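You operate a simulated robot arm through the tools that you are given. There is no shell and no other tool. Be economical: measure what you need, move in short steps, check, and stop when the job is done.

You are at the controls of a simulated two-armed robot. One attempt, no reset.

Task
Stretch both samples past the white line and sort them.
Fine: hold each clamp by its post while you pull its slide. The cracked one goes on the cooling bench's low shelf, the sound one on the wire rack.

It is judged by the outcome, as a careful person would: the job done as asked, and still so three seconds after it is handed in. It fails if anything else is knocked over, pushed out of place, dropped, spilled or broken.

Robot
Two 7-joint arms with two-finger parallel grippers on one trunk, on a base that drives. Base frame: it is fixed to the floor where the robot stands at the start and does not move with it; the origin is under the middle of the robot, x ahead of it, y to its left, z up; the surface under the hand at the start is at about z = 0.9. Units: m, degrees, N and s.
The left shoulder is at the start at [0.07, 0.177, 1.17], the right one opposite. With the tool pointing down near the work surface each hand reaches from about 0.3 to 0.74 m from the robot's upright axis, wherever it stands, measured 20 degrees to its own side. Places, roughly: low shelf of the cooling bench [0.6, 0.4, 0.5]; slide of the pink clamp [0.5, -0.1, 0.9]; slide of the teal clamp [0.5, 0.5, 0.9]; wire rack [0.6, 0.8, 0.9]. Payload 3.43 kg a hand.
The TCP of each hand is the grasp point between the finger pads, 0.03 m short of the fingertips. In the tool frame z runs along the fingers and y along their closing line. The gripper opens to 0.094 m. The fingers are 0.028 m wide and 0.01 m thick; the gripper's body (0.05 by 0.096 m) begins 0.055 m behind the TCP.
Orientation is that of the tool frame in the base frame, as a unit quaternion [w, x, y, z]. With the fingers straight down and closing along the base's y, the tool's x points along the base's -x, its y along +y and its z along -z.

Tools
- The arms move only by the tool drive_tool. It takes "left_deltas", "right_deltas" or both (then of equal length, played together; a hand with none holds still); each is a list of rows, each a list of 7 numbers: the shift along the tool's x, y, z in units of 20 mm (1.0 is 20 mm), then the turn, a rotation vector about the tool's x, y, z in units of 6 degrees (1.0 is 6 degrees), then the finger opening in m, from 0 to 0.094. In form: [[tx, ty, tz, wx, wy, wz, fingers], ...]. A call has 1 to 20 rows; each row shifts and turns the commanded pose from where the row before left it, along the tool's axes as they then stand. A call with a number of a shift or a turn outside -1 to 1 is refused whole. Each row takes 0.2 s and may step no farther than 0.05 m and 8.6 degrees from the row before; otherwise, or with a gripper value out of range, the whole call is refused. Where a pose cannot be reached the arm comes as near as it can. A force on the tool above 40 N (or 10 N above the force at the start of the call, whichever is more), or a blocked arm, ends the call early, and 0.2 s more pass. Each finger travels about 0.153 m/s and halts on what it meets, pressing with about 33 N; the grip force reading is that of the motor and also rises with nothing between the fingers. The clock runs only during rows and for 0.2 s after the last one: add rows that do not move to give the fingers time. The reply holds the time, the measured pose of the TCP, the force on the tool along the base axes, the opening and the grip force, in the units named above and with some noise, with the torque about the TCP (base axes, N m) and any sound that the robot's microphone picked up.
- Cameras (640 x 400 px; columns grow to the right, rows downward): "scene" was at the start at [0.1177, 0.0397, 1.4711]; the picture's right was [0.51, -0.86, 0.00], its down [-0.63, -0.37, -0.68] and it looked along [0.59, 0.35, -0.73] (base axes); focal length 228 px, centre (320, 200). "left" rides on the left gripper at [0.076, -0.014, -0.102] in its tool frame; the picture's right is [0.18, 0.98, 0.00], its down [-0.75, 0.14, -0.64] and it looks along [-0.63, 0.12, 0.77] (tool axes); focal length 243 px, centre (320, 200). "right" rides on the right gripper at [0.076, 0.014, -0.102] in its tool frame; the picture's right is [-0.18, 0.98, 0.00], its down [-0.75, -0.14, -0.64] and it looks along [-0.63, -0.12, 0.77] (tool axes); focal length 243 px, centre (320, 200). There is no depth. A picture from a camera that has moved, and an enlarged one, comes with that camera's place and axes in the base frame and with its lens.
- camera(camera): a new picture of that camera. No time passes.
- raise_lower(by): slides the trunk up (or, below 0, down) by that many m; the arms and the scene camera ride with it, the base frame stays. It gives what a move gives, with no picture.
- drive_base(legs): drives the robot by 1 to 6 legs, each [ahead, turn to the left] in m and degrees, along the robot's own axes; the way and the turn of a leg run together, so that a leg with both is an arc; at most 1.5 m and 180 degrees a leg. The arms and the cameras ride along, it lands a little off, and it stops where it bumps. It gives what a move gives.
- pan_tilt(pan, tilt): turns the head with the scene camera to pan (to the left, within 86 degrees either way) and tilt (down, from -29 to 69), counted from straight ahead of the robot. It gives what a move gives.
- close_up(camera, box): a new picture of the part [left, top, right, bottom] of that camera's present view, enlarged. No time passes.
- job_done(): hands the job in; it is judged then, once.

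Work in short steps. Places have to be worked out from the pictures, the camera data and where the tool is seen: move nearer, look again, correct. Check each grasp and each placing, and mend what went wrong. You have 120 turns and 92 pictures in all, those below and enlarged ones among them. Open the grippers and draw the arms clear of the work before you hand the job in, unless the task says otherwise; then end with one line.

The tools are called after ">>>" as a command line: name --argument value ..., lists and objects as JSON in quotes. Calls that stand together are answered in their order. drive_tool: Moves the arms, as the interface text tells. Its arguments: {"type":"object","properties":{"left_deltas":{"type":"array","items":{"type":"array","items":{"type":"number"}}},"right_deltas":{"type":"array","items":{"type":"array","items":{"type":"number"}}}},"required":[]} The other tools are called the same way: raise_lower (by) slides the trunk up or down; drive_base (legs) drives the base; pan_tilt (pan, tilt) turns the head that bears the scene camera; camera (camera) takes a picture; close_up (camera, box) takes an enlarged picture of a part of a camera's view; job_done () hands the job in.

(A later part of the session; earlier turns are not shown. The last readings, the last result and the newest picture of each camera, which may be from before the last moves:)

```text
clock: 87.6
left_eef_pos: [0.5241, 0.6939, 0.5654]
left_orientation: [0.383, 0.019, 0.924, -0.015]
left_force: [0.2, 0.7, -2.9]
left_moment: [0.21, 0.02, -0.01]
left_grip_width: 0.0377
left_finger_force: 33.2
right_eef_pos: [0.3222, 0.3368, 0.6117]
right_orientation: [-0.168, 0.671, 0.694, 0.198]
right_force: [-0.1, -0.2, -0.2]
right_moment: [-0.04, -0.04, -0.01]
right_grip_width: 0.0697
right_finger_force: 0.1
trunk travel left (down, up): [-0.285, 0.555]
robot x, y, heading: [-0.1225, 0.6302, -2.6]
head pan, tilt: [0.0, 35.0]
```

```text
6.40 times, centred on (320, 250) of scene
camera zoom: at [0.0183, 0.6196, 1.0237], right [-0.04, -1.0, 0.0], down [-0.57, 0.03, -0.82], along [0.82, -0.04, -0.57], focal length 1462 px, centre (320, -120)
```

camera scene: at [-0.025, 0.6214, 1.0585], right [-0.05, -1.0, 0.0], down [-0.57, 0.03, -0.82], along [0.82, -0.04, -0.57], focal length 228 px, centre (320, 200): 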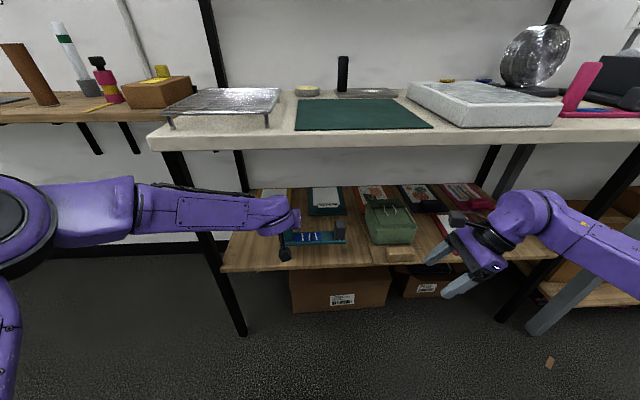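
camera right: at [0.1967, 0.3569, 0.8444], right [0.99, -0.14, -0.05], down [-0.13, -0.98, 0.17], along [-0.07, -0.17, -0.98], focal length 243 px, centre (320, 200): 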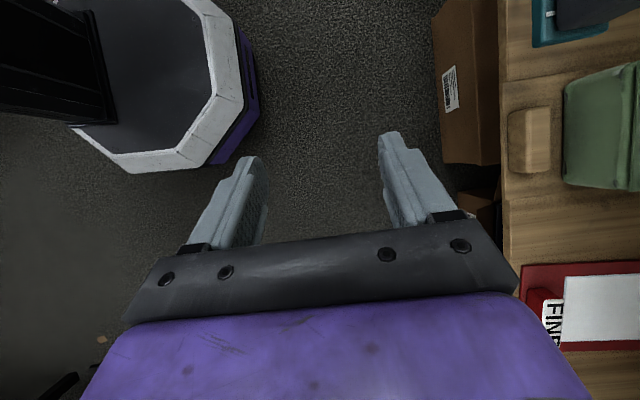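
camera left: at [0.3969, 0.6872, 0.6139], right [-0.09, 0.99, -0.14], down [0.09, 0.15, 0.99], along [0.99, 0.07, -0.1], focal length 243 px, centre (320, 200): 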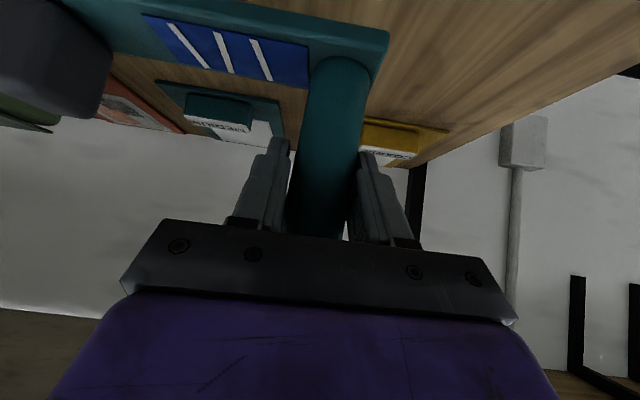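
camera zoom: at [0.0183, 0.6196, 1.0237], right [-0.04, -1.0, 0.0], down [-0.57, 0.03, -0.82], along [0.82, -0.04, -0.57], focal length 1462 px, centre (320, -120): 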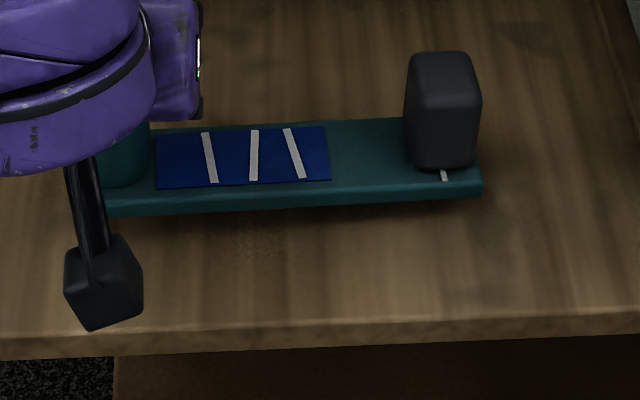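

Still a small shadow gap; the shelf is somewhat lower than 0.48. I keep descending.

>>> drive_tool --left_deltas '[[0.106, 0, 0.106, 0, 0, 0, 0], [0.106, 0, 0.106, 0, 0, 0, 0], [0, 0, 0, 0, 0, 0, 0]]'

>>> drive_tool --left_deltas '[[0.106, 0, 0.106, 0, 0, 0, 0], [0, 0, 0, 0, 0, 0, 0]]'

>>> close_up --camera "scene" --box '[270, 220, 370, 280]'

```text
clock: 88.4
left_eef_pos: [0.5233, 0.6946, 0.5602]
left_orientation: [0.382, 0.019, 0.924, -0.014]
left_force: [-0.7, -0.6, -2.8]
left_moment: [0.21, 0.04, 0.01]
left_grip_width: 0.0374
left_finger_force: 33.0
right_eef_pos: [0.3242, 0.3367, 0.6118]
right_orientation: [-0.168, 0.671, 0.695, 0.197]
right_force: [0.1, -0.4, 0.1]
right_moment: [0.0, 0.0, 0.02]
right_grip_width: 0.0699
right_finger_force: 0.1
trunk travel left (down, up): [-0.285, 0.555]
robot x, y, heading: [-0.12, 0.6262, -2.6]
head pan, tilt: [0.0, 35.0]
```

```text
clock: 89.0
left_eef_pos: [0.5236, 0.6944, 0.5578]
left_orientation: [0.382, 0.019, 0.924, -0.014]
left_force: [-0.9, -0.3, -2.5]
left_moment: [0.17, 0.05, -0.01]
left_grip_width: 0.0375
left_finger_force: 32.8
right_eef_pos: [0.3245, 0.336, 0.6116]
right_orientation: [-0.169, 0.671, 0.694, 0.197]
right_force: [0.4, 0.4, -0.8]
right_moment: [-0.01, -0.02, -0.03]
right_grip_width: 0.0699
right_finger_force: 0.1
trunk travel left (down, up): [-0.285, 0.555]
robot x, y, heading: [-0.1197, 0.6281, -2.4]
head pan, tilt: [0.0, 35.0]
```

```text
6.40 times, centred on (320, 250) of scene
camera zoom: at [0.0183, 0.6196, 1.0237], right [-0.04, -1.0, 0.0], down [-0.57, 0.03, -0.82], along [0.82, -0.04, -0.57], focal length 1462 px, centre (320, -120)
```

zoom: 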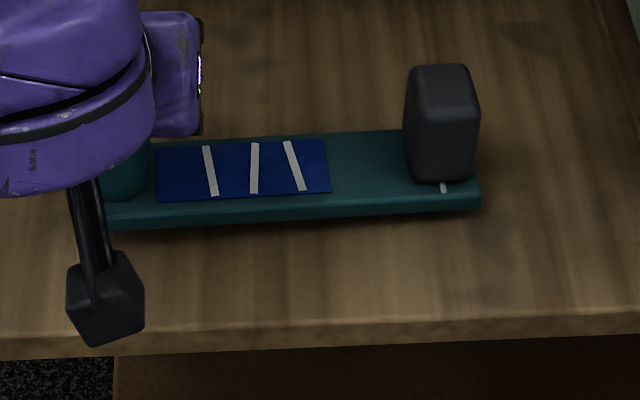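

Nearly down. Continuing in 2 mm steps.

>>> drive_tool --left_deltas '[[0.07, 0, 0.07, 0, 0, 0, 0], [0, 0, 0, 0, 0, 0, 0]]'

>>> drive_tool --left_deltas '[[0.07, 0, 0.07, 0, 0, 0, 0], [0, 0, 0, 0, 0, 0, 0]]'

>>> drive_tool --left_deltas '[[0.07, 0, 0.07, 0, 0, 0, 0], [0, 0, 0, 0, 0, 0, 0]]'

```text
clock: 89.6
left_eef_pos: [0.5229, 0.6949, 0.5567]
left_orientation: [0.382, 0.019, 0.924, -0.014]
left_force: [0.2, -0.1, -3.3]
left_moment: [0.19, 0.01, 0.0]
left_grip_width: 0.0374
left_finger_force: 32.8
right_eef_pos: [0.3231, 0.3361, 0.6114]
right_orientation: [-0.169, 0.671, 0.694, 0.197]
right_force: [0.6, 0.0, 0.4]
right_moment: [-0.04, 0.0, -0.01]
right_grip_width: 0.0698
right_finger_force: 0.0
trunk travel left (down, up): [-0.285, 0.555]
robot x, y, heading: [-0.1159, 0.6234, -2.7]
head pan, tilt: [0.0, 35.0]
```

```text
clock: 90.2
left_eef_pos: [0.5239, 0.6944, 0.5542]
left_orientation: [0.382, 0.019, 0.924, -0.015]
left_force: [-0.3, 0.5, -2.0]
left_moment: [0.2, 0.0, 0.0]
left_grip_width: 0.0376
left_finger_force: 32.8
right_eef_pos: [0.3231, 0.3365, 0.6113]
right_orientation: [-0.168, 0.671, 0.695, 0.197]
right_force: [0.1, -0.1, 0.8]
right_moment: [0.04, 0.02, -0.01]
right_grip_width: 0.0699
right_finger_force: 0.1
trunk travel left (down, up): [-0.285, 0.555]
robot x, y, heading: [-0.1204, 0.6306, -2.3]
head pan, tilt: [0.0, 35.0]
```

```text
clock: 90.8
left_eef_pos: [0.5247, 0.6938, 0.552]
left_orientation: [0.383, 0.019, 0.924, -0.015]
left_force: [-0.4, -0.1, -3.5]
left_moment: [0.19, 0.02, 0.01]
left_grip_width: 0.0375
left_finger_force: 32.9
right_eef_pos: [0.323, 0.3359, 0.6117]
right_orientation: [-0.169, 0.671, 0.694, 0.197]
right_force: [-0.8, -0.4, -0.2]
right_moment: [0.01, -0.01, -0.02]
right_grip_width: 0.0699
right_finger_force: 0.0
trunk travel left (down, up): [-0.285, 0.555]
robot x, y, heading: [-0.1169, 0.6303, -2.6]
head pan, tilt: [0.0, 35.0]
```

I look at the gap from the low left camera and the scene camera.

>>> close_up --camera "scene" --box '[270, 220, 370, 280]'

>>> camera --camera "left"

```text
6.40 times, centred on (320, 250) of scene
camera zoom: at [0.0183, 0.6196, 1.0237], right [-0.04, -1.0, 0.0], down [-0.57, 0.03, -0.82], along [0.82, -0.04, -0.57], focal length 1462 px, centre (320, -120)
```

zoom: 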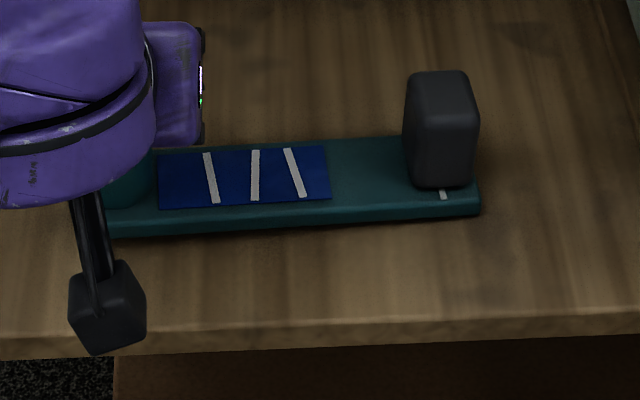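

```text
34 pictures are left
camera left: at [0.397, 0.6868, 0.5704], right [-0.09, 0.99, -0.14], down [0.09, 0.15, 0.99], along [0.99, 0.07, -0.1], focal length 243 px, centre (320, 200)
```

left: 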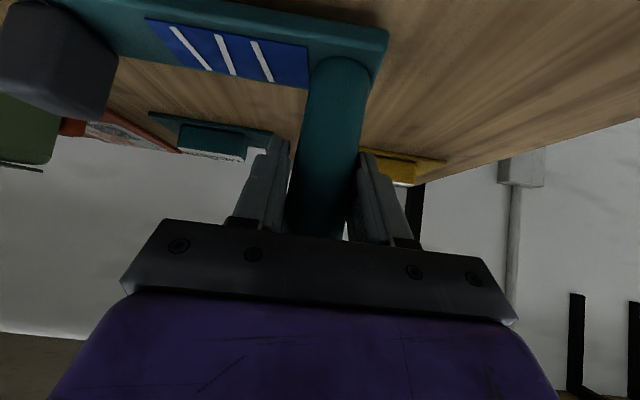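

Contact is near judging by the thin shadow. I go on with small steps.

>>> drive_tool --left_deltas '[[0.06, 0, 0.06, 0, 0, 0, 0], [0.06, 0, 0.06, 0, 0, 0, 0]]'

>>> drive_tool --left_deltas '[[0.07, 0, 0.07, 0, 0, 0, 0], [0, 0, 0, 0, 0, 0, 0]]'

```text
clock: 91.4
left_eef_pos: [0.5229, 0.6932, 0.5475]
left_orientation: [0.383, 0.019, 0.923, -0.014]
left_force: [-0.1, -0.2, -0.9]
left_moment: [-0.05, 0.07, -0.11]
left_grip_width: 0.0375
left_finger_force: 32.6
right_eef_pos: [0.3234, 0.337, 0.612]
right_orientation: [-0.168, 0.671, 0.695, 0.197]
right_force: [0.6, -0.2, -0.1]
right_moment: [0.02, -0.01, -0.03]
right_grip_width: 0.0699
right_finger_force: 0.0
trunk travel left (down, up): [-0.285, 0.555]
robot x, y, heading: [-0.1189, 0.6243, -2.7]
head pan, tilt: [0.0, 35.0]
```

```text
clock: 92.0
left_eef_pos: [0.5236, 0.6942, 0.5465]
left_orientation: [0.383, 0.019, 0.924, -0.014]
left_force: [-0.5, 1.5, 0.4]
left_moment: [-0.43, 0.09, -0.1]
left_grip_width: 0.0373
left_finger_force: 32.8
right_eef_pos: [0.3232, 0.3358, 0.6119]
right_orientation: [-0.168, 0.671, 0.694, 0.197]
right_force: [1.0, -0.5, 0.2]
right_moment: [-0.02, 0.02, 0.01]
right_grip_width: 0.0697
right_finger_force: 0.0
trunk travel left (down, up): [-0.285, 0.555]
robot x, y, heading: [-0.1204, 0.6271, -2.6]
head pan, tilt: [0.0, 35.0]
```

The far end has touched down (moment reversed). I lower 2 mm more to seat the post end.

>>> drive_tool --left_deltas '[[0.06, 0, 0.06, 0, 0, 0, 0], [0, 0, 0, 0, 0, 0, 0]]'

```text
clock: 92.6
left_eef_pos: [0.5239, 0.6935, 0.5456]
left_orientation: [0.383, 0.018, 0.923, -0.014]
left_force: [-0.4, 0.1, -0.1]
left_moment: [-0.4, 0.12, -0.12]
left_grip_width: 0.0376
left_finger_force: 33.0
right_eef_pos: [0.3223, 0.3367, 0.6111]
right_orientation: [-0.168, 0.672, 0.694, 0.197]
right_force: [0.0, -0.4, 0.6]
right_moment: [-0.02, 0.0, 0.02]
right_grip_width: 0.0701
right_finger_force: 0.1
trunk travel left (down, up): [-0.285, 0.555]
robot x, y, heading: [-0.1174, 0.6261, -2.7]
head pan, tilt: [0.0, 35.0]
```

>>> drive_tool --left_deltas '[[0.07, 0, 0.07, 0, 0, 0, 0], [0, 0, 0, 0, 0, 0, 0]]'

```text
clock: 93.2
left_eef_pos: [0.5236, 0.6945, 0.5425]
left_orientation: [0.383, 0.018, 0.924, -0.014]
left_force: [-0.5, 1.1, 0.1]
left_moment: [-0.4, 0.1, -0.1]
left_grip_width: 0.037
left_finger_force: 32.6
right_eef_pos: [0.3237, 0.3372, 0.6122]
right_orientation: [-0.169, 0.671, 0.695, 0.197]
right_force: [-1.4, -0.1, -0.4]
right_moment: [-0.02, 0.01, -0.01]
right_grip_width: 0.0698
right_finger_force: 0.1
trunk travel left (down, up): [-0.285, 0.555]
robot x, y, heading: [-0.1217, 0.6283, -2.9]
head pan, tilt: [0.0, 35.0]
```

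>>> close_up --camera "scene" --box '[270, 220, 370, 280]'

>>> close_up --camera "left" --box '[0, 0, 440, 260]'

```text
6.40 times, centred on (320, 250) of scene
camera zoom: at [0.0178, 0.6198, 1.0238], right [-0.04, -1.0, 0.0], down [-0.57, 0.03, -0.82], along [0.82, -0.04, -0.57], focal length 1462 px, centre (320, -120)
```

zoom: 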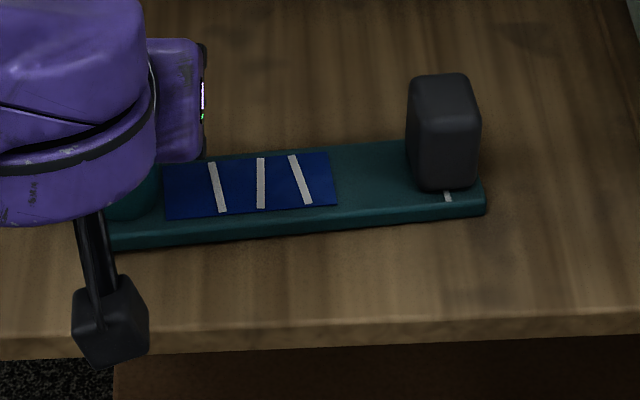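

```text
1.45 times, centred on (220, 130) of left
camera zoom: at [0.3973, 0.6866, 0.5614], right [-0.09, 0.99, -0.14], down [0.08, 0.15, 0.99], along [0.99, 0.07, -0.1], focal length 353 px, centre (466, 302)
```

zoom: 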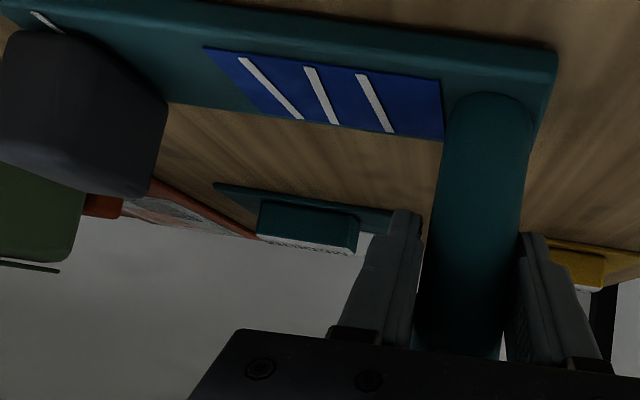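

The far end sagged a little in the air and touched first; the clamp is levelling out in the grip as I lower. I keep lowering until the post end carries load too.

>>> drive_tool --left_deltas '[[0.1, 0, 0.1, 0, 0, 0, 0], [0, 0, 0, 0, 0, 0, 0]]'

```text
clock: 93.8
left_eef_pos: [0.5242, 0.6938, 0.54]
left_orientation: [0.383, 0.018, 0.924, -0.014]
left_force: [-0.4, 1.4, 0.4]
left_moment: [-0.51, -0.13, -0.05]
left_grip_width: 0.0372
left_finger_force: 32.2
right_eef_pos: [0.3228, 0.3361, 0.6119]
right_orientation: [-0.169, 0.672, 0.694, 0.197]
right_force: [1.0, 0.1, 0.6]
right_moment: [0.0, -0.07, -0.01]
right_grip_width: 0.0703
right_finger_force: 0.0
trunk travel left (down, up): [-0.285, 0.555]
robot x, y, heading: [-0.1158, 0.6245, -2.7]
head pan, tilt: [0.0, 35.0]
```

>>> drive_tool --left_deltas '[[0.1, 0, 0.1, 0, 0, 0, 0], [0, 0, 0, 0, 0, 0, 0]]'

>>> close_up --camera "scene" --box '[270, 220, 370, 280]'

```text
clock: 94.4
left_eef_pos: [0.5231, 0.6938, 0.5413]
left_orientation: [0.385, 0.02, 0.923, -0.015]
left_force: [-0.1, 2.4, 13.0]
left_moment: [-0.12, 0.31, -0.25]
left_grip_width: 0.0373
left_finger_force: 32.7
right_eef_pos: [0.3227, 0.3369, 0.6132]
right_orientation: [-0.169, 0.671, 0.695, 0.197]
right_force: [-0.1, 0.6, 0.2]
right_moment: [0.0, 0.0, 0.02]
right_grip_width: 0.0701
right_finger_force: 0.0
trunk travel left (down, up): [-0.285, 0.555]
robot x, y, heading: [-0.1207, 0.628, -2.5]
head pan, tilt: [0.0, 35.0]
```

```text
6.40 times, centred on (320, 250) of scene
camera zoom: at [0.0164, 0.6196, 1.0242], right [-0.04, -1.0, 0.0], down [-0.57, 0.03, -0.82], along [0.82, -0.04, -0.57], focal length 1462 px, centre (320, -120)
```

zoom: 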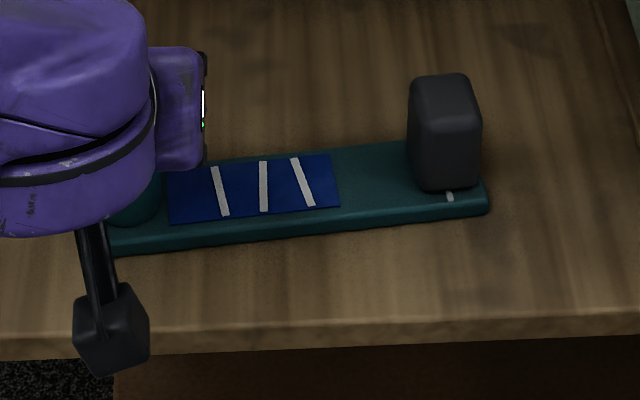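

13 N: now fully seated on the shelf. I relieve the press, open the left hand and withdraw along its fingers.

>>> drive_tool --left_deltas '[[-0.06, 0, -0.06, 0, 0, 0, 0], [0, 0, 0, 0, 0, 0, 0.03], [0, 0, 0, 0, 0, 0, 0.045], [0, 0, 0, 0, 0, 0, 0.06], [0, 0, 0, 0, 0, 0, 0.07], [0, 0, 0, 0, 0, 0, 0.07], [0, 0, -0.5, 0, 0, 0, 0.07], [0, 0, -1, 0, 0, 0, 0.07], [0, 0, -1, 0, 0, 0, 0.07], [0, 0, -1, 0, 0, 0, 0.07], [0, 0, -1, 0, 0, 0, 0.07], [0, 0, -1, 0, 0, 0, 0.07]]'

>>> close_up --camera "scene" --box '[230, 190, 400, 290]'

>>> camera --camera "left"

```text
clock: 97.0
left_eef_pos: [0.4465, 0.6987, 0.6159]
left_orientation: [0.382, 0.02, 0.924, -0.014]
left_force: [0.5, 0.4, 0.4]
left_moment: [0.0, -0.01, -0.06]
left_grip_width: 0.07
left_finger_force: 0.1
right_eef_pos: [0.3229, 0.3361, 0.6125]
right_orientation: [-0.169, 0.671, 0.694, 0.196]
right_force: [-0.1, -0.1, 0.7]
right_moment: [-0.01, 0.0, -0.01]
right_grip_width: 0.0698
right_finger_force: 0.0
trunk travel left (down, up): [-0.285, 0.555]
robot x, y, heading: [-0.1165, 0.6299, -2.9]
head pan, tilt: [0.0, 35.0]
```

```text
3.76 times, centred on (315, 240) of scene
camera zoom: at [0.0177, 0.6197, 1.0238], right [-0.04, -1.0, 0.0], down [-0.57, 0.03, -0.82], along [0.82, -0.04, -0.57], focal length 860 px, centre (339, 49)
```

zoom: 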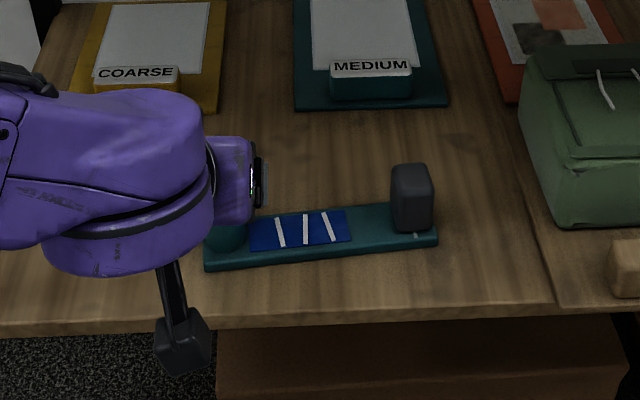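

```text
29 pictures are left
camera left: at [0.3188, 0.692, 0.6347], right [-0.08, 0.99, -0.14], down [0.09, 0.15, 0.99], along [0.99, 0.07, -0.1], focal length 243 px, centre (320, 200)
```

left: 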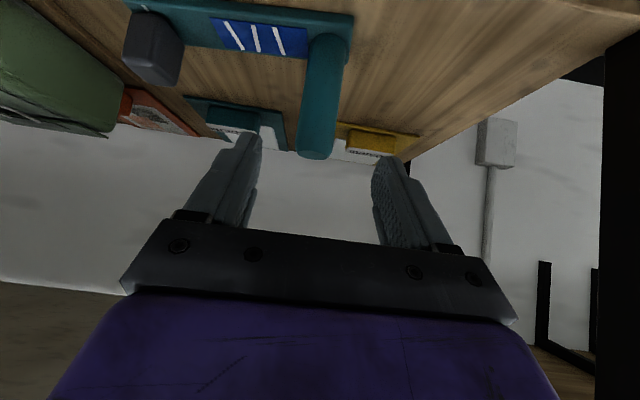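

Teal sits flat on the low shelf, stretched and clear of everything. Now I back off, raise the trunk well above the bench, and go back for pink.

>>> drive_base --legs '[[-0.08, 0]]'

>>> raise_lower --by 0.55

>>> drive_base --legs '[[0.07, 0]]'

>>> drive_base --legs '[[0, -88]]'

>>> pan_tilt --pan -40 --tilt 30

>>> camera --camera "scene"

```text
clock: 98.1
left_eef_pos: [0.3671, 0.7019, 0.6164]
left_orientation: [0.383, 0.02, 0.923, -0.015]
left_force: [-0.6, 0.9, -0.4]
left_moment: [-0.01, -0.03, -0.02]
left_grip_width: 0.07
left_finger_force: 0.1
right_eef_pos: [0.2447, 0.34, 0.6125]
right_orientation: [-0.167, 0.672, 0.694, 0.198]
right_force: [0.1, 0.1, 0.0]
right_moment: [-0.01, 0.0, 0.03]
right_grip_width: 0.0701
right_finger_force: 0.2
trunk travel left (down, up): [-0.285, 0.555]
robot x, y, heading: [-0.1964, 0.632, -2.7]
head pan, tilt: [0.0, 35.0]
```

```text
refused: 0.55 is not a number from -0.4 to 0.4
```

```text
clock: 99.1
left_eef_pos: [0.4392, 0.6982, 0.6169]
left_orientation: [0.382, 0.019, 0.924, -0.014]
left_force: [0.3, -0.3, -0.7]
left_moment: [0.0, 0.01, -0.01]
left_grip_width: 0.0699
left_finger_force: 0.1
right_eef_pos: [0.3157, 0.3366, 0.6122]
right_orientation: [-0.169, 0.671, 0.694, 0.197]
right_force: [0.3, -1.0, -0.3]
right_moment: [-0.02, 0.03, -0.01]
right_grip_width: 0.0699
right_finger_force: 0.1
trunk travel left (down, up): [-0.285, 0.555]
robot x, y, heading: [-0.1291, 0.6247, -2.7]
head pan, tilt: [0.0, 35.0]
```

```text
clock: 103.2
left_eef_pos: [-0.0351, 0.0653, 0.6155]
left_orientation: [0.265, 0.655, 0.651, -0.277]
left_force: [-0.1, 0.0, -0.7]
left_moment: [0.0, 0.01, -0.02]
left_grip_width: 0.07
left_finger_force: 0.0
right_eef_pos: [-0.4023, 0.1751, 0.6124]
right_orientation: [0.016, 0.965, 0.032, 0.259]
right_force: [0.7, 0.4, 0.2]
right_moment: [0.01, 0.03, 0.0]
right_grip_width: 0.07
right_finger_force: 0.0
trunk travel left (down, up): [-0.285, 0.555]
robot x, y, heading: [-0.1268, 0.6267, -90.6]
head pan, tilt: [0.0, 35.0]
```

```text
clock: 104.3
left_eef_pos: [-0.0359, 0.0644, 0.6162]
left_orientation: [0.265, 0.656, 0.651, -0.276]
left_force: [-0.3, 0.7, 0.0]
left_moment: [0.0, 0.01, -0.01]
left_grip_width: 0.07
left_finger_force: 0.1
right_eef_pos: [-0.4026, 0.1754, 0.6131]
right_orientation: [0.016, 0.965, 0.032, 0.258]
right_force: [-0.1, 0.6, 0.4]
right_moment: [-0.02, 0.01, 0.04]
right_grip_width: 0.0703
right_finger_force: 0.0
trunk travel left (down, up): [-0.285, 0.555]
robot x, y, heading: [-0.1255, 0.6255, -90.6]
head pan, tilt: [-40.0, 30.0]
```

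```text
28 pictures are left
camera scene: at [-0.1872, 0.5074, 1.0315], right [-0.76, 0.65, 0.0], down [0.33, 0.38, -0.87], along [-0.56, -0.66, -0.5], focal length 228 px, centre (320, 200)
```

scene: 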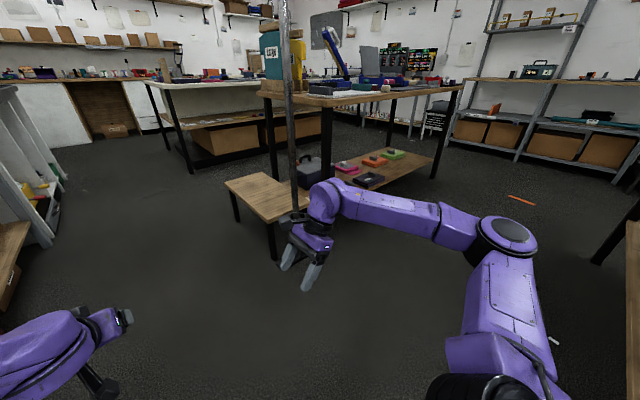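

The raise was refused (limit 0.4 per call), so that turn happened low; readings show no contact, and I'll verify the shelf later. Now I raise the trunk in two parts before anything else.

>>> raise_lower --by 0.4

>>> raise_lower --by 0.15

>>> pan_tilt --pan 70 --tilt 40

>>> camera --camera "scene"

```text
clock: 108.1
left_eef_pos: [-0.0347, 0.0652, 1.0158]
left_orientation: [0.264, 0.656, 0.651, -0.276]
left_force: [-0.7, 0.1, 0.5]
left_moment: [-0.02, 0.0, 0.02]
left_grip_width: 0.0702
left_finger_force: 0.1
right_eef_pos: [-0.4015, 0.1747, 1.0113]
right_orientation: [0.016, 0.965, 0.033, 0.259]
right_force: [-1.0, -0.4, 0.0]
right_moment: [-0.03, 0.04, 0.05]
right_grip_width: 0.0698
right_finger_force: 0.0
trunk travel left (down, up): [-0.685, 0.155]
robot x, y, heading: [-0.1297, 0.6263, -90.8]
head pan, tilt: [-40.0, 30.0]
```

```text
clock: 109.9
left_eef_pos: [-0.035, 0.0645, 1.165]
left_orientation: [0.266, 0.655, 0.651, -0.276]
left_force: [0.0, 0.0, -0.2]
left_moment: [-0.01, 0.02, -0.01]
left_grip_width: 0.0702
left_finger_force: 0.0
right_eef_pos: [-0.4021, 0.175, 1.1618]
right_orientation: [0.015, 0.965, 0.033, 0.259]
right_force: [0.7, 1.0, 0.4]
right_moment: [0.0, 0.01, 0.0]
right_grip_width: 0.07
right_finger_force: 0.0
trunk travel left (down, up): [-0.835, 0.005]
robot x, y, heading: [-0.1276, 0.6314, -90.7]
head pan, tilt: [-40.0, 30.0]
```

```text
clock: 111.8
left_eef_pos: [-0.0353, 0.066, 1.1652]
left_orientation: [0.265, 0.656, 0.651, -0.276]
left_force: [0.4, 0.1, 1.3]
left_moment: [0.0, 0.0, 0.0]
left_grip_width: 0.0699
left_finger_force: 0.0
right_eef_pos: [-0.4022, 0.1749, 1.1618]
right_orientation: [0.016, 0.965, 0.033, 0.259]
right_force: [0.0, 0.4, -0.2]
right_moment: [-0.01, -0.02, 0.01]
right_grip_width: 0.07
right_finger_force: 0.0
trunk travel left (down, up): [-0.835, 0.005]
robot x, y, heading: [-0.1256, 0.6286, -90.6]
head pan, tilt: [70.0, 40.0]
```

```text
27 pictures are left
camera scene: at [-0.0489, 0.546, 1.5662], right [-0.35, -0.94, 0.0], down [-0.6, 0.23, -0.77], along [0.72, -0.27, -0.64], focal length 228 px, centre (320, 200)
```

scene: 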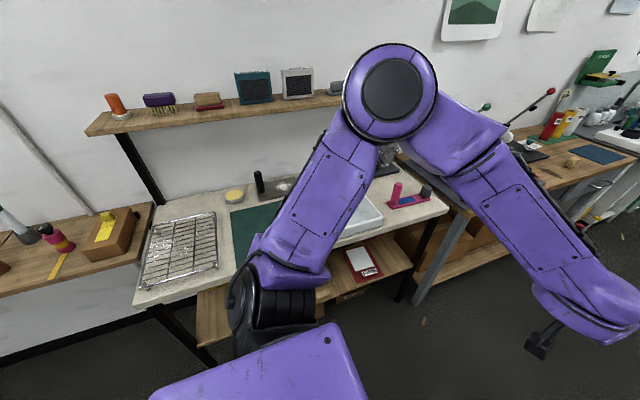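

The right elbow (≈0.47 m out to the side) would come near a pole behind if I drove the full way. I'll drive only 0.33 m, then turn to face the pink post at about -25°.

>>> drive_base --legs '[[0.33, 0]]'

>>> drive_base --legs '[[0, 66]]'

>>> pan_tilt --pan 0 --tilt 45

>>> camera --camera "left"

```text
clock: 114.0
left_eef_pos: [-0.0379, -0.2697, 1.167]
left_orientation: [0.266, 0.655, 0.652, -0.276]
left_force: [0.4, -0.2, -0.4]
left_moment: [0.03, 0.02, 0.0]
left_grip_width: 0.07
left_finger_force: 0.0
right_eef_pos: [-0.4049, -0.1596, 1.1633]
right_orientation: [0.016, 0.965, 0.033, 0.259]
right_force: [0.2, 0.0, 0.8]
right_moment: [-0.04, 0.0, 0.02]
right_grip_width: 0.0701
right_finger_force: 0.2
trunk travel left (down, up): [-0.835, 0.005]
robot x, y, heading: [-0.1317, 0.2944, -90.5]
head pan, tilt: [70.0, 40.0]
```

```text
clock: 117.3
left_eef_pos: [0.4236, 0.1526, 1.1671]
left_orientation: [0.373, 0.19, 0.904, -0.085]
left_force: [-1.0, -0.4, 0.4]
left_moment: [0.02, -0.04, 0.02]
left_grip_width: 0.0699
left_finger_force: 0.0
right_eef_pos: [0.1765, -0.1397, 1.1624]
right_orientation: [-0.13, 0.787, 0.559, 0.224]
right_force: [-0.2, 0.3, -0.4]
right_moment: [0.02, -0.02, 0.01]
right_grip_width: 0.0702
right_finger_force: 0.0
trunk travel left (down, up): [-0.835, 0.005]
robot x, y, heading: [-0.1296, 0.2917, -24.0]
head pan, tilt: [70.0, 40.0]
```

```text
clock: 118.7
left_eef_pos: [0.4227, 0.1554, 1.1661]
left_orientation: [0.374, 0.189, 0.904, -0.085]
left_force: [0.3, -0.2, 0.0]
left_moment: [0.0, -0.04, 0.01]
left_grip_width: 0.0701
left_finger_force: 0.0
right_eef_pos: [0.1765, -0.1411, 1.1625]
right_orientation: [-0.13, 0.787, 0.56, 0.224]
right_force: [-0.8, -0.3, -0.2]
right_moment: [0.0, 0.02, -0.04]
right_grip_width: 0.0697
right_finger_force: 0.1
trunk travel left (down, up): [-0.835, 0.005]
robot x, y, heading: [-0.1318, 0.2908, -23.7]
head pan, tilt: [0.0, 45.0]
```

```text
26 pictures are left
camera left: at [0.3018, 0.1922, 1.1846], right [0.28, 0.95, -0.14], down [0.13, 0.11, 0.99], along [0.95, -0.29, -0.1], focal length 243 px, centre (320, 200)
```

left: 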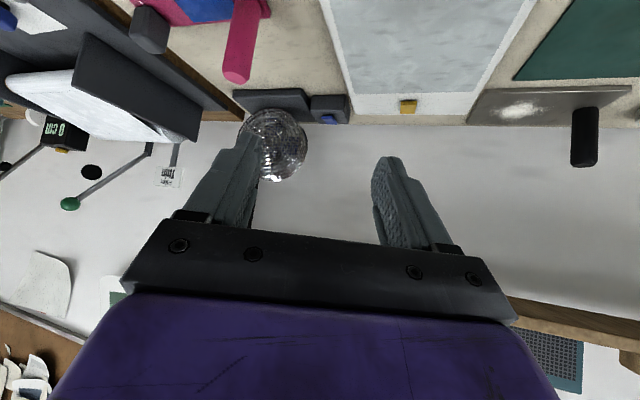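

Pink post is 0.745 m ahead in the robot's frame and 0.11 m right of the hand. I shift the hand right, roll 0.07 m forward, and lower the trunk 0.08 m to pre-grasp.

>>> drive_tool --left_deltas '[[0, -0.95, 0, 0, 0, 0, 0.07], [0, -0.95, 0, 0, 0, 0, 0.07], [0, -0.95, 0, 0, 0, 0, 0.07], [0, -0.95, 0, 0, 0, 0, 0.07], [0, -0.95, 0, 0, 0, 0, 0.07], [0, -0.95, 0, 0, 0, 0, 0.07]]'

>>> drive_base --legs '[[0.07, 0]]'

>>> raise_lower --by -0.08

>>> camera --camera "left"

```text
clock: 120.1
left_eef_pos: [0.3759, 0.0487, 1.1668]
left_orientation: [0.374, 0.189, 0.904, -0.084]
left_force: [0.4, -1.1, 0.2]
left_moment: [-0.02, -0.03, 0.01]
left_grip_width: 0.0698
left_finger_force: 0.1
right_eef_pos: [0.1774, -0.1415, 1.1613]
right_orientation: [-0.13, 0.787, 0.559, 0.226]
right_force: [0.7, -0.2, -0.4]
right_moment: [0.02, -0.03, -0.01]
right_grip_width: 0.0698
right_finger_force: 0.1
trunk travel left (down, up): [-0.835, 0.005]
robot x, y, heading: [-0.1325, 0.2916, -23.9]
head pan, tilt: [0.0, 45.0]
```

```text
clock: 121.1
left_eef_pos: [0.429, 0.0256, 1.1746]
left_orientation: [0.38, 0.19, 0.901, -0.088]
left_force: [-1.1, 0.5, -0.5]
left_moment: [-0.03, -0.02, -0.02]
left_grip_width: 0.07
left_finger_force: 0.2
right_eef_pos: [0.2281, -0.1643, 1.1677]
right_orientation: [-0.124, 0.787, 0.559, 0.228]
right_force: [-0.3, -0.1, 0.5]
right_moment: [-0.02, -0.06, -0.06]
right_grip_width: 0.0699
right_finger_force: 0.1
trunk travel left (down, up): [-0.835, 0.005]
robot x, y, heading: [-0.0655, 0.2594, -24.0]
head pan, tilt: [0.0, 45.0]
```

```text
clock: 122.3
left_eef_pos: [0.4374, 0.0206, 1.0884]
left_orientation: [0.375, 0.19, 0.903, -0.086]
left_force: [-0.3, 0.2, 0.6]
left_moment: [-0.02, -0.02, 0.03]
left_grip_width: 0.0701
left_finger_force: 0.1
right_eef_pos: [0.2377, -0.1678, 1.0842]
right_orientation: [-0.128, 0.788, 0.558, 0.226]
right_force: [-0.5, 0.8, 0.2]
right_moment: [-0.05, 0.0, 0.01]
right_grip_width: 0.0699
right_finger_force: 0.0
trunk travel left (down, up): [-0.755, 0.085]
robot x, y, heading: [-0.0665, 0.263, -24.0]
head pan, tilt: [0.0, 45.0]
```

```text
25 pictures are left
camera left: at [0.3166, 0.0603, 1.1072], right [0.28, 0.95, -0.14], down [0.13, 0.11, 0.99], along [0.95, -0.3, -0.09], focal length 243 px, centre (320, 200)
```

left: 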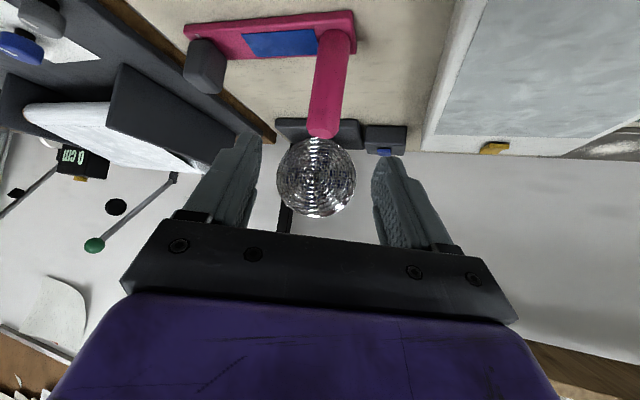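

Post ≈ (0.541, -0.018). I trim sideways 7 mm and advance 0.15 m along the fingers.

>>> drive_tool --left_deltas '[[-0.25, 0.35, 0, 0, 0, 0, 0.07], [0, 0, 1, 0, 0, 0, 0.07], [0, 0, 1, 0, 0, 0, 0.07], [0, 0, 1, 0, 0, 0, 0.07], [0, 0, 1, 0, 0, 0, 0.07], [0, 0, 1, 0, 0, 0, 0.07], [0, 0, 1, 0, 0, 0, 0.07], [0, 0, 1, 0, 0, 0, 0.07], [0, 0, 0.5, 0, 0, 0, 0.07]]'

>>> camera --camera "left"

```text
clock: 124.3
left_eef_pos: [0.5416, -0.0193, 0.9864]
left_orientation: [0.374, 0.191, 0.903, -0.086]
left_force: [-0.4, -0.6, 0.1]
left_moment: [0.01, -0.04, -0.03]
left_grip_width: 0.0701
left_finger_force: 0.1
right_eef_pos: [0.2389, -0.1695, 1.0833]
right_orientation: [-0.129, 0.788, 0.559, 0.225]
right_force: [-0.3, 0.2, -0.7]
right_moment: [0.0, 0.0, 0.0]
right_grip_width: 0.0701
right_finger_force: 0.1
trunk travel left (down, up): [-0.755, 0.085]
robot x, y, heading: [-0.0684, 0.2605, -23.7]
head pan, tilt: [0.0, 45.0]
```

```text
24 pictures are left
camera left: at [0.421, 0.0199, 1.0043], right [0.28, 0.95, -0.14], down [0.13, 0.11, 0.99], along [0.95, -0.3, -0.09], focal length 243 px, centre (320, 200)
```

left: 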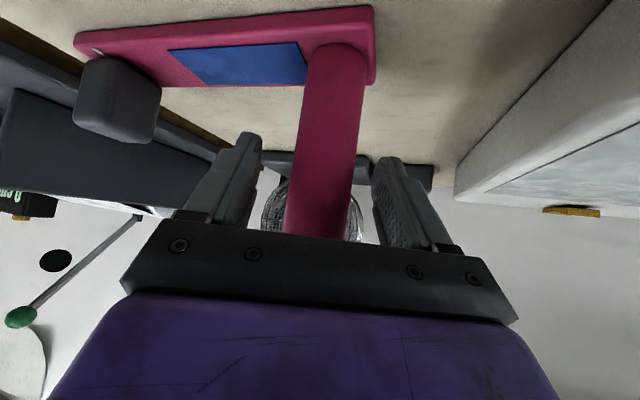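

Centred, and the pink sample shows no cracks. I close and lift 8 cm.

>>> drive_tool --left_deltas '[[0, 0, 0, 0, 0, 0, 0.05], [0, 0, 0, 0, 0, 0, 0.04], [0, 0, 0, 0, 0, 0, 0.03], [0, 0, 0, 0, 0, 0, 0.02], [0, 0, 0, 0, 0, 0, 0.0], [0, 0, 0, 0, 0, 0, 0.0], [0, 0, 0, 0, 0, 0, 0.0], [-0.3, 0, -0.3, 0, 0, 0, 0], [-0.6, 0, -0.6, 0, 0, 0, 0], [-0.7, 0, -0.7, 0, 0, 0, 0], [-0.7, 0, -0.7, 0, 0, 0, 0], [-0.5, 0, -0.5, 0, 0, 0, 0], [0, 0, 0, 0, 0, 0, 0]]'

>>> camera --camera "left"

```text
clock: 127.1
left_eef_pos: [0.5409, -0.0188, 1.0635]
left_orientation: [0.374, 0.191, 0.903, -0.086]
left_force: [-0.1, -0.1, -3.2]
left_moment: [0.18, 0.04, 0.01]
left_grip_width: 0.0373
left_finger_force: 33.0
right_eef_pos: [0.24, -0.1673, 1.0823]
right_orientation: [-0.129, 0.788, 0.558, 0.226]
right_force: [0.1, 0.0, 0.3]
right_moment: [-0.01, -0.03, 0.0]
right_grip_width: 0.0702
right_finger_force: 0.1
trunk travel left (down, up): [-0.755, 0.085]
robot x, y, heading: [-0.0643, 0.2638, -23.7]
head pan, tilt: [0.0, 45.0]
```

```text
23 pictures are left
camera left: at [0.4206, 0.0208, 1.0828], right [0.28, 0.95, -0.14], down [0.13, 0.11, 0.99], along [0.95, -0.3, -0.1], focal length 243 px, centre (320, 200)
```

left: 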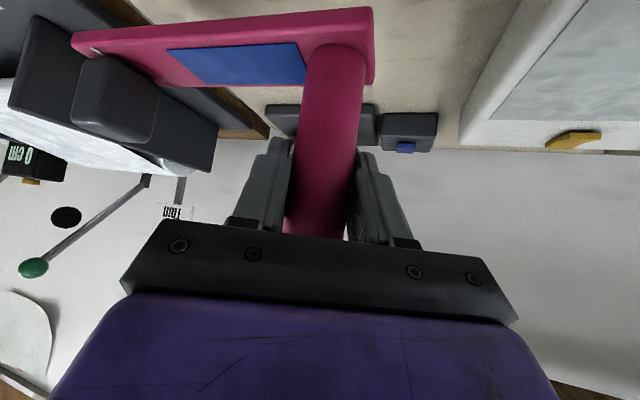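

Lifted and steady. The rack spans about x 0.455–0.73, y 0.71–0.915, so I'll lay the slab at ~-30° to x, with the robot at heading ~36°. First I raise the trunk, then turn.

>>> raise_lower --by 0.08

>>> drive_base --legs '[[0, 100]]'

>>> drive_base --legs '[[0.2, 0]]'

>>> drive_base --legs '[[0, -40]]'

>>> camera --camera "scene"

>>> camera --camera "left"

```text
clock: 128.2
left_eef_pos: [0.542, -0.0188, 1.1439]
left_orientation: [0.374, 0.19, 0.904, -0.085]
left_force: [0.5, 0.1, -3.5]
left_moment: [0.24, 0.01, 0.03]
left_grip_width: 0.0378
left_finger_force: 32.4
right_eef_pos: [0.2384, -0.169, 1.1623]
right_orientation: [-0.13, 0.788, 0.558, 0.227]
right_force: [0.2, 0.4, -0.1]
right_moment: [-0.01, -0.02, 0.03]
right_grip_width: 0.0704
right_finger_force: 0.0
trunk travel left (down, up): [-0.835, 0.005]
robot x, y, heading: [-0.0686, 0.2606, -23.8]
head pan, tilt: [0.0, 45.0]
```

```text
clock: 132.9
left_eef_pos: [0.1053, 0.9106, 1.1438]
left_orientation: [0.305, -0.571, 0.726, 0.233]
left_force: [1.0, 0.2, -3.7]
left_moment: [-0.04, 0.23, 0.0]
left_grip_width: 0.0375
left_finger_force: 33.1
right_eef_pos: [0.3042, 0.6386, 1.1625]
right_orientation: [-0.256, 0.078, 0.962, 0.046]
right_force: [-0.1, 0.1, 0.2]
right_moment: [0.01, 0.01, 0.01]
right_grip_width: 0.0699
right_finger_force: 0.0
trunk travel left (down, up): [-0.835, 0.005]
robot x, y, heading: [-0.0672, 0.2604, 76.0]
head pan, tilt: [0.0, 45.0]
```

```text
clock: 134.4
left_eef_pos: [0.1503, 1.0994, 1.1456]
left_orientation: [0.306, -0.57, 0.726, 0.232]
left_force: [-0.6, 0.0, -3.2]
left_moment: [-0.04, 0.22, -0.01]
left_grip_width: 0.0373
left_finger_force: 32.8
right_eef_pos: [0.3508, 0.8281, 1.1625]
right_orientation: [-0.255, 0.079, 0.962, 0.047]
right_force: [-1.1, -0.7, -0.1]
right_moment: [0.02, -0.03, -0.02]
right_grip_width: 0.0702
right_finger_force: 0.2
trunk travel left (down, up): [-0.835, 0.005]
robot x, y, heading: [-0.0185, 0.4489, 76.0]
head pan, tilt: [0.0, 45.0]
```

```text
clock: 136.7
left_eef_pos: [0.5268, 0.8426, 1.1456]
left_orientation: [0.366, -0.29, 0.877, 0.114]
left_force: [0.4, 0.5, -3.1]
left_moment: [0.1, 0.2, 0.0]
left_grip_width: 0.0372
left_finger_force: 32.8
right_eef_pos: [0.5063, 0.5071, 1.1629]
right_orientation: [-0.226, 0.401, 0.878, 0.13]
right_force: [-0.7, -0.1, 0.2]
right_moment: [0.01, -0.03, -0.02]
right_grip_width: 0.0698
right_finger_force: 0.1
trunk travel left (down, up): [-0.835, 0.005]
robot x, y, heading: [-0.0178, 0.454, 36.6]
head pan, tilt: [0.0, 45.0]
```

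```text
22 pictures are left
camera scene: at [0.086, 0.5312, 1.5589], right [0.59, -0.8, 0.0], down [-0.57, -0.42, -0.71], along [0.57, 0.42, -0.71], focal length 228 px, centre (320, 200)
```

scene: 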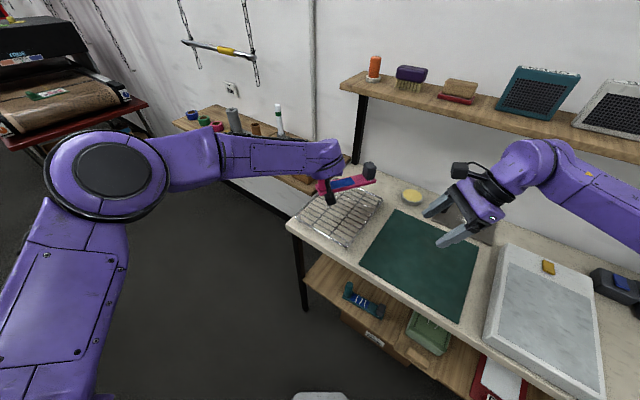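

```text
21 pictures are left
camera left: at [0.4324, 0.7575, 1.1626], right [-0.69, 0.71, -0.14], down [-0.03, 0.17, 0.99], along [0.73, 0.68, -0.1], focal length 243 px, centre (320, 200)
```

left: 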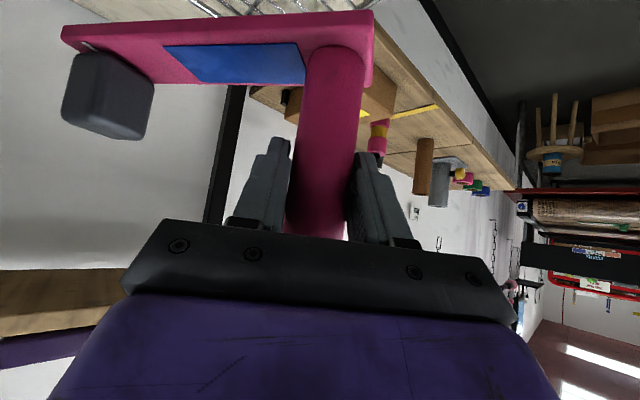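

Landed as planned, with teal still standing on the low shelf. I enlarge the rack area to check the landing place.

>>> close_up --camera "scene" --box '[270, 140, 430, 260]'

```text
3.33 times, centred on (350, 200) of scene
camera zoom: at [0.086, 0.5312, 1.5589], right [0.59, -0.8, 0.0], down [-0.57, -0.42, -0.71], along [0.57, 0.42, -0.71], focal length 761 px, centre (220, 200)
```

zoom: 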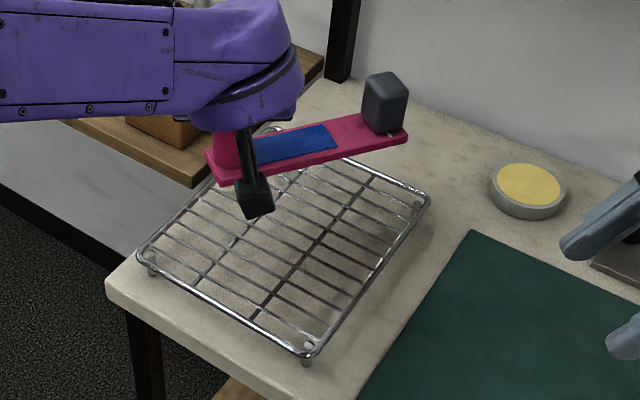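

Rack top corners: x 0.47–0.74, y 0.71–0.925; the slab would land well inside. I nudge 18 mm forward and lower 8 cm with the left arm only.

>>> drive_tool --left_deltas '[[-0.64, 0.3, 0.64, 0, 0, 0, 0], [0.7, 0, 0.7, 0, 0, 0, 0], [0.7, 0, 0.7, 0, 0, 0, 0], [0.7, 0, 0.7, 0, 0, 0, 0], [0.7, 0, 0.7, 0, 0, 0, 0], [0, 0, 0, 0, 0, 0, 0]]'

>>> close_up --camera "scene" --box '[270, 140, 430, 260]'

```text
clock: 138.1
left_eef_pos: [0.5379, 0.8571, 1.0646]
left_orientation: [0.366, -0.289, 0.877, 0.113]
left_force: [1.4, -0.3, -2.7]
left_moment: [0.1, 0.18, 0.03]
left_grip_width: 0.0372
left_finger_force: 33.0
right_eef_pos: [0.5068, 0.5055, 1.1619]
right_orientation: [-0.225, 0.401, 0.878, 0.13]
right_force: [-0.6, 0.2, -0.7]
right_moment: [-0.04, -0.02, 0.0]
right_grip_width: 0.07
right_finger_force: 0.0
trunk travel left (down, up): [-0.835, 0.005]
robot x, y, heading: [-0.0183, 0.4527, 36.3]
head pan, tilt: [0.0, 45.0]
```

```text
3.33 times, centred on (350, 200) of scene
camera zoom: at [0.086, 0.5302, 1.5589], right [0.59, -0.8, 0.0], down [-0.57, -0.42, -0.71], along [0.57, 0.42, -0.71], focal length 761 px, centre (220, 200)
```

zoom: 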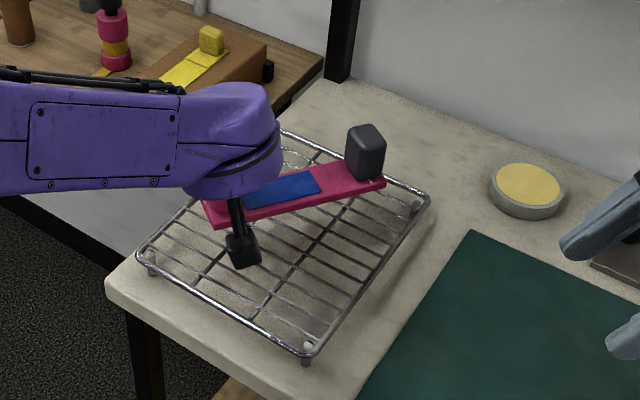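

Good, inside the rack's outline. I lower 20 mm more and then in small steps.

>>> drive_tool --left_deltas '[[0.25, 0, 0.25, 0, 0, 0, 0], [0.25, 0, 0.25, 0, 0, 0, 0], [0.2, 0, 0.2, 0, 0, 0, 0], [0, 0, 0, 0, 0, 0, 0]]'

>>> drive_tool --left_deltas '[[0.1, 0, 0.1, 0, 0, 0, 0], [0, 0, 0, 0, 0, 0, 0]]'

>>> drive_tool --left_deltas '[[0.1, 0, 0.1, 0, 0, 0, 0], [0, 0, 0, 0, 0, 0, 0]]'

```text
clock: 139.1
left_eef_pos: [0.5386, 0.8581, 1.0451]
left_orientation: [0.366, -0.289, 0.877, 0.114]
left_force: [-0.1, 0.7, -2.6]
left_moment: [0.11, 0.18, 0.01]
left_grip_width: 0.0369
left_finger_force: 32.7
right_eef_pos: [0.5073, 0.5056, 1.1627]
right_orientation: [-0.225, 0.401, 0.879, 0.13]
right_force: [0.2, 0.0, -0.2]
right_moment: [0.01, 0.02, -0.04]
right_grip_width: 0.0699
right_finger_force: 0.0
trunk travel left (down, up): [-0.835, 0.005]
robot x, y, heading: [-0.0144, 0.4539, 36.5]
head pan, tilt: [0.0, 45.0]
```

```text
clock: 139.7
left_eef_pos: [0.5376, 0.8581, 1.0428]
left_orientation: [0.366, -0.29, 0.877, 0.114]
left_force: [-0.1, 0.4, -3.5]
left_moment: [0.07, 0.18, -0.01]
left_grip_width: 0.0372
left_finger_force: 33.0
right_eef_pos: [0.5068, 0.5051, 1.1624]
right_orientation: [-0.225, 0.4, 0.879, 0.13]
right_force: [-0.3, 0.5, 0.9]
right_moment: [-0.02, -0.02, -0.02]
right_grip_width: 0.0699
right_finger_force: 0.1
trunk travel left (down, up): [-0.835, 0.005]
robot x, y, heading: [-0.019, 0.4545, 36.3]
head pan, tilt: [0.0, 45.0]
```

```text
clock: 140.3
left_eef_pos: [0.5378, 0.8584, 1.041]
left_orientation: [0.366, -0.289, 0.877, 0.114]
left_force: [0.1, -0.5, -2.7]
left_moment: [0.05, 0.15, 0.0]
left_grip_width: 0.0372
left_finger_force: 33.5
right_eef_pos: [0.5065, 0.5056, 1.1614]
right_orientation: [-0.225, 0.401, 0.878, 0.131]
right_force: [-0.7, -0.2, -0.1]
right_moment: [0.0, 0.02, 0.01]
right_grip_width: 0.0701
right_finger_force: 0.1
trunk travel left (down, up): [-0.835, 0.005]
robot x, y, heading: [-0.0191, 0.4551, 36.3]
head pan, tilt: [0.0, 45.0]
```

No contact yet; I continue, 6 mm in two calls.

>>> drive_tool --left_deltas '[[0.1, 0, 0.1, 0, 0, 0, 0], [0.1, 0, 0.1, 0, 0, 0, 0], [0, 0, 0, 0, 0, 0, 0]]'

>>> drive_tool --left_deltas '[[0.1, 0, 0.1, 0, 0, 0, 0], [0, 0, 0, 0, 0, 0, 0]]'

>>> close_up --camera "scene" --box '[290, 160, 410, 250]'

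```text
clock: 141.1
left_eef_pos: [0.5384, 0.8574, 1.034]
left_orientation: [0.366, -0.29, 0.877, 0.114]
left_force: [-0.3, -0.4, -3.5]
left_moment: [0.12, 0.18, 0.04]
left_grip_width: 0.0371
left_finger_force: 32.9
right_eef_pos: [0.5072, 0.5057, 1.1629]
right_orientation: [-0.225, 0.4, 0.879, 0.13]
right_force: [-0.3, 1.0, 0.2]
right_moment: [0.0, 0.0, 0.01]
right_grip_width: 0.07
right_finger_force: 0.1
trunk travel left (down, up): [-0.835, 0.005]
robot x, y, heading: [-0.0182, 0.4547, 36.4]
head pan, tilt: [0.0, 45.0]
```

```text
clock: 141.7
left_eef_pos: [0.5396, 0.8575, 1.0318]
left_orientation: [0.366, -0.289, 0.877, 0.113]
left_force: [-0.9, 0.2, -3.1]
left_moment: [0.09, 0.17, 0.01]
left_grip_width: 0.0368
left_finger_force: 33.0
right_eef_pos: [0.5066, 0.5057, 1.1634]
right_orientation: [-0.225, 0.401, 0.878, 0.13]
right_force: [0.1, 0.1, 0.2]
right_moment: [0.02, -0.02, -0.03]
right_grip_width: 0.0701
right_finger_force: 0.1
trunk travel left (down, up): [-0.835, 0.005]
robot x, y, heading: [-0.0132, 0.4543, 36.1]
head pan, tilt: [0.0, 45.0]
```

```text
4.44 times, centred on (350, 205) of scene
camera zoom: at [0.0862, 0.5307, 1.5589], right [0.59, -0.8, 0.0], down [-0.57, -0.42, -0.71], along [0.57, 0.42, -0.71], focal length 1015 px, centre (187, 178)
```

zoom: 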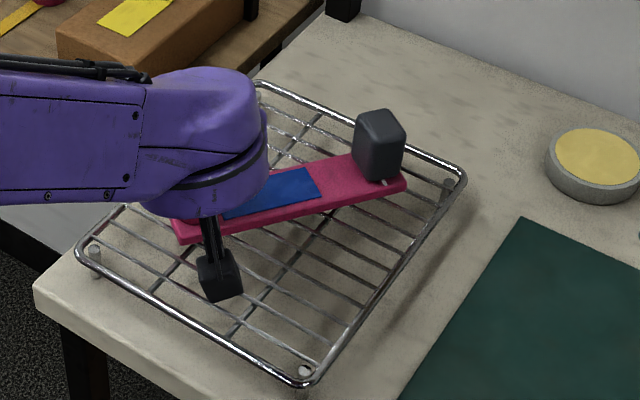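

Still just above the wires, well within the rack. Continuing down.

>>> drive_tool --left_deltas '[[0.1, 0, 0.1, 0, 0, 0, 0], [0.1, 0, 0.1, 0, 0, 0, 0], [0, 0, 0, 0, 0, 0, 0]]'

>>> drive_tool --left_deltas '[[0.1, 0, 0.1, 0, 0, 0, 0], [0, 0, 0, 0, 0, 0, 0]]'

```text
clock: 142.5
left_eef_pos: [0.5399, 0.8567, 1.0258]
left_orientation: [0.367, -0.29, 0.877, 0.114]
left_force: [0.5, 0.7, 0.7]
left_moment: [0.26, 0.1, -0.05]
left_grip_width: 0.0374
left_finger_force: 33.5
right_eef_pos: [0.5068, 0.5058, 1.1624]
right_orientation: [-0.225, 0.401, 0.878, 0.13]
right_force: [0.1, 0.9, 0.3]
right_moment: [-0.02, 0.02, 0.02]
right_grip_width: 0.07
right_finger_force: 0.2
trunk travel left (down, up): [-0.835, 0.005]
robot x, y, heading: [-0.0198, 0.455, 36.7]
head pan, tilt: [0.0, 45.0]
```

```text
clock: 143.1
left_eef_pos: [0.538, 0.8579, 1.0249]
left_orientation: [0.369, -0.29, 0.876, 0.115]
left_force: [3.2, 1.6, 12.3]
left_moment: [0.34, -0.02, 0.04]
left_grip_width: 0.037
left_finger_force: 32.8
right_eef_pos: [0.5057, 0.5052, 1.1636]
right_orientation: [-0.224, 0.401, 0.878, 0.131]
right_force: [0.9, 0.0, 0.2]
right_moment: [0.0, 0.0, 0.01]
right_grip_width: 0.07
right_finger_force: 0.1
trunk travel left (down, up): [-0.835, 0.005]
robot x, y, heading: [-0.0188, 0.4541, 36.2]
head pan, tilt: [0.0, 45.0]
```

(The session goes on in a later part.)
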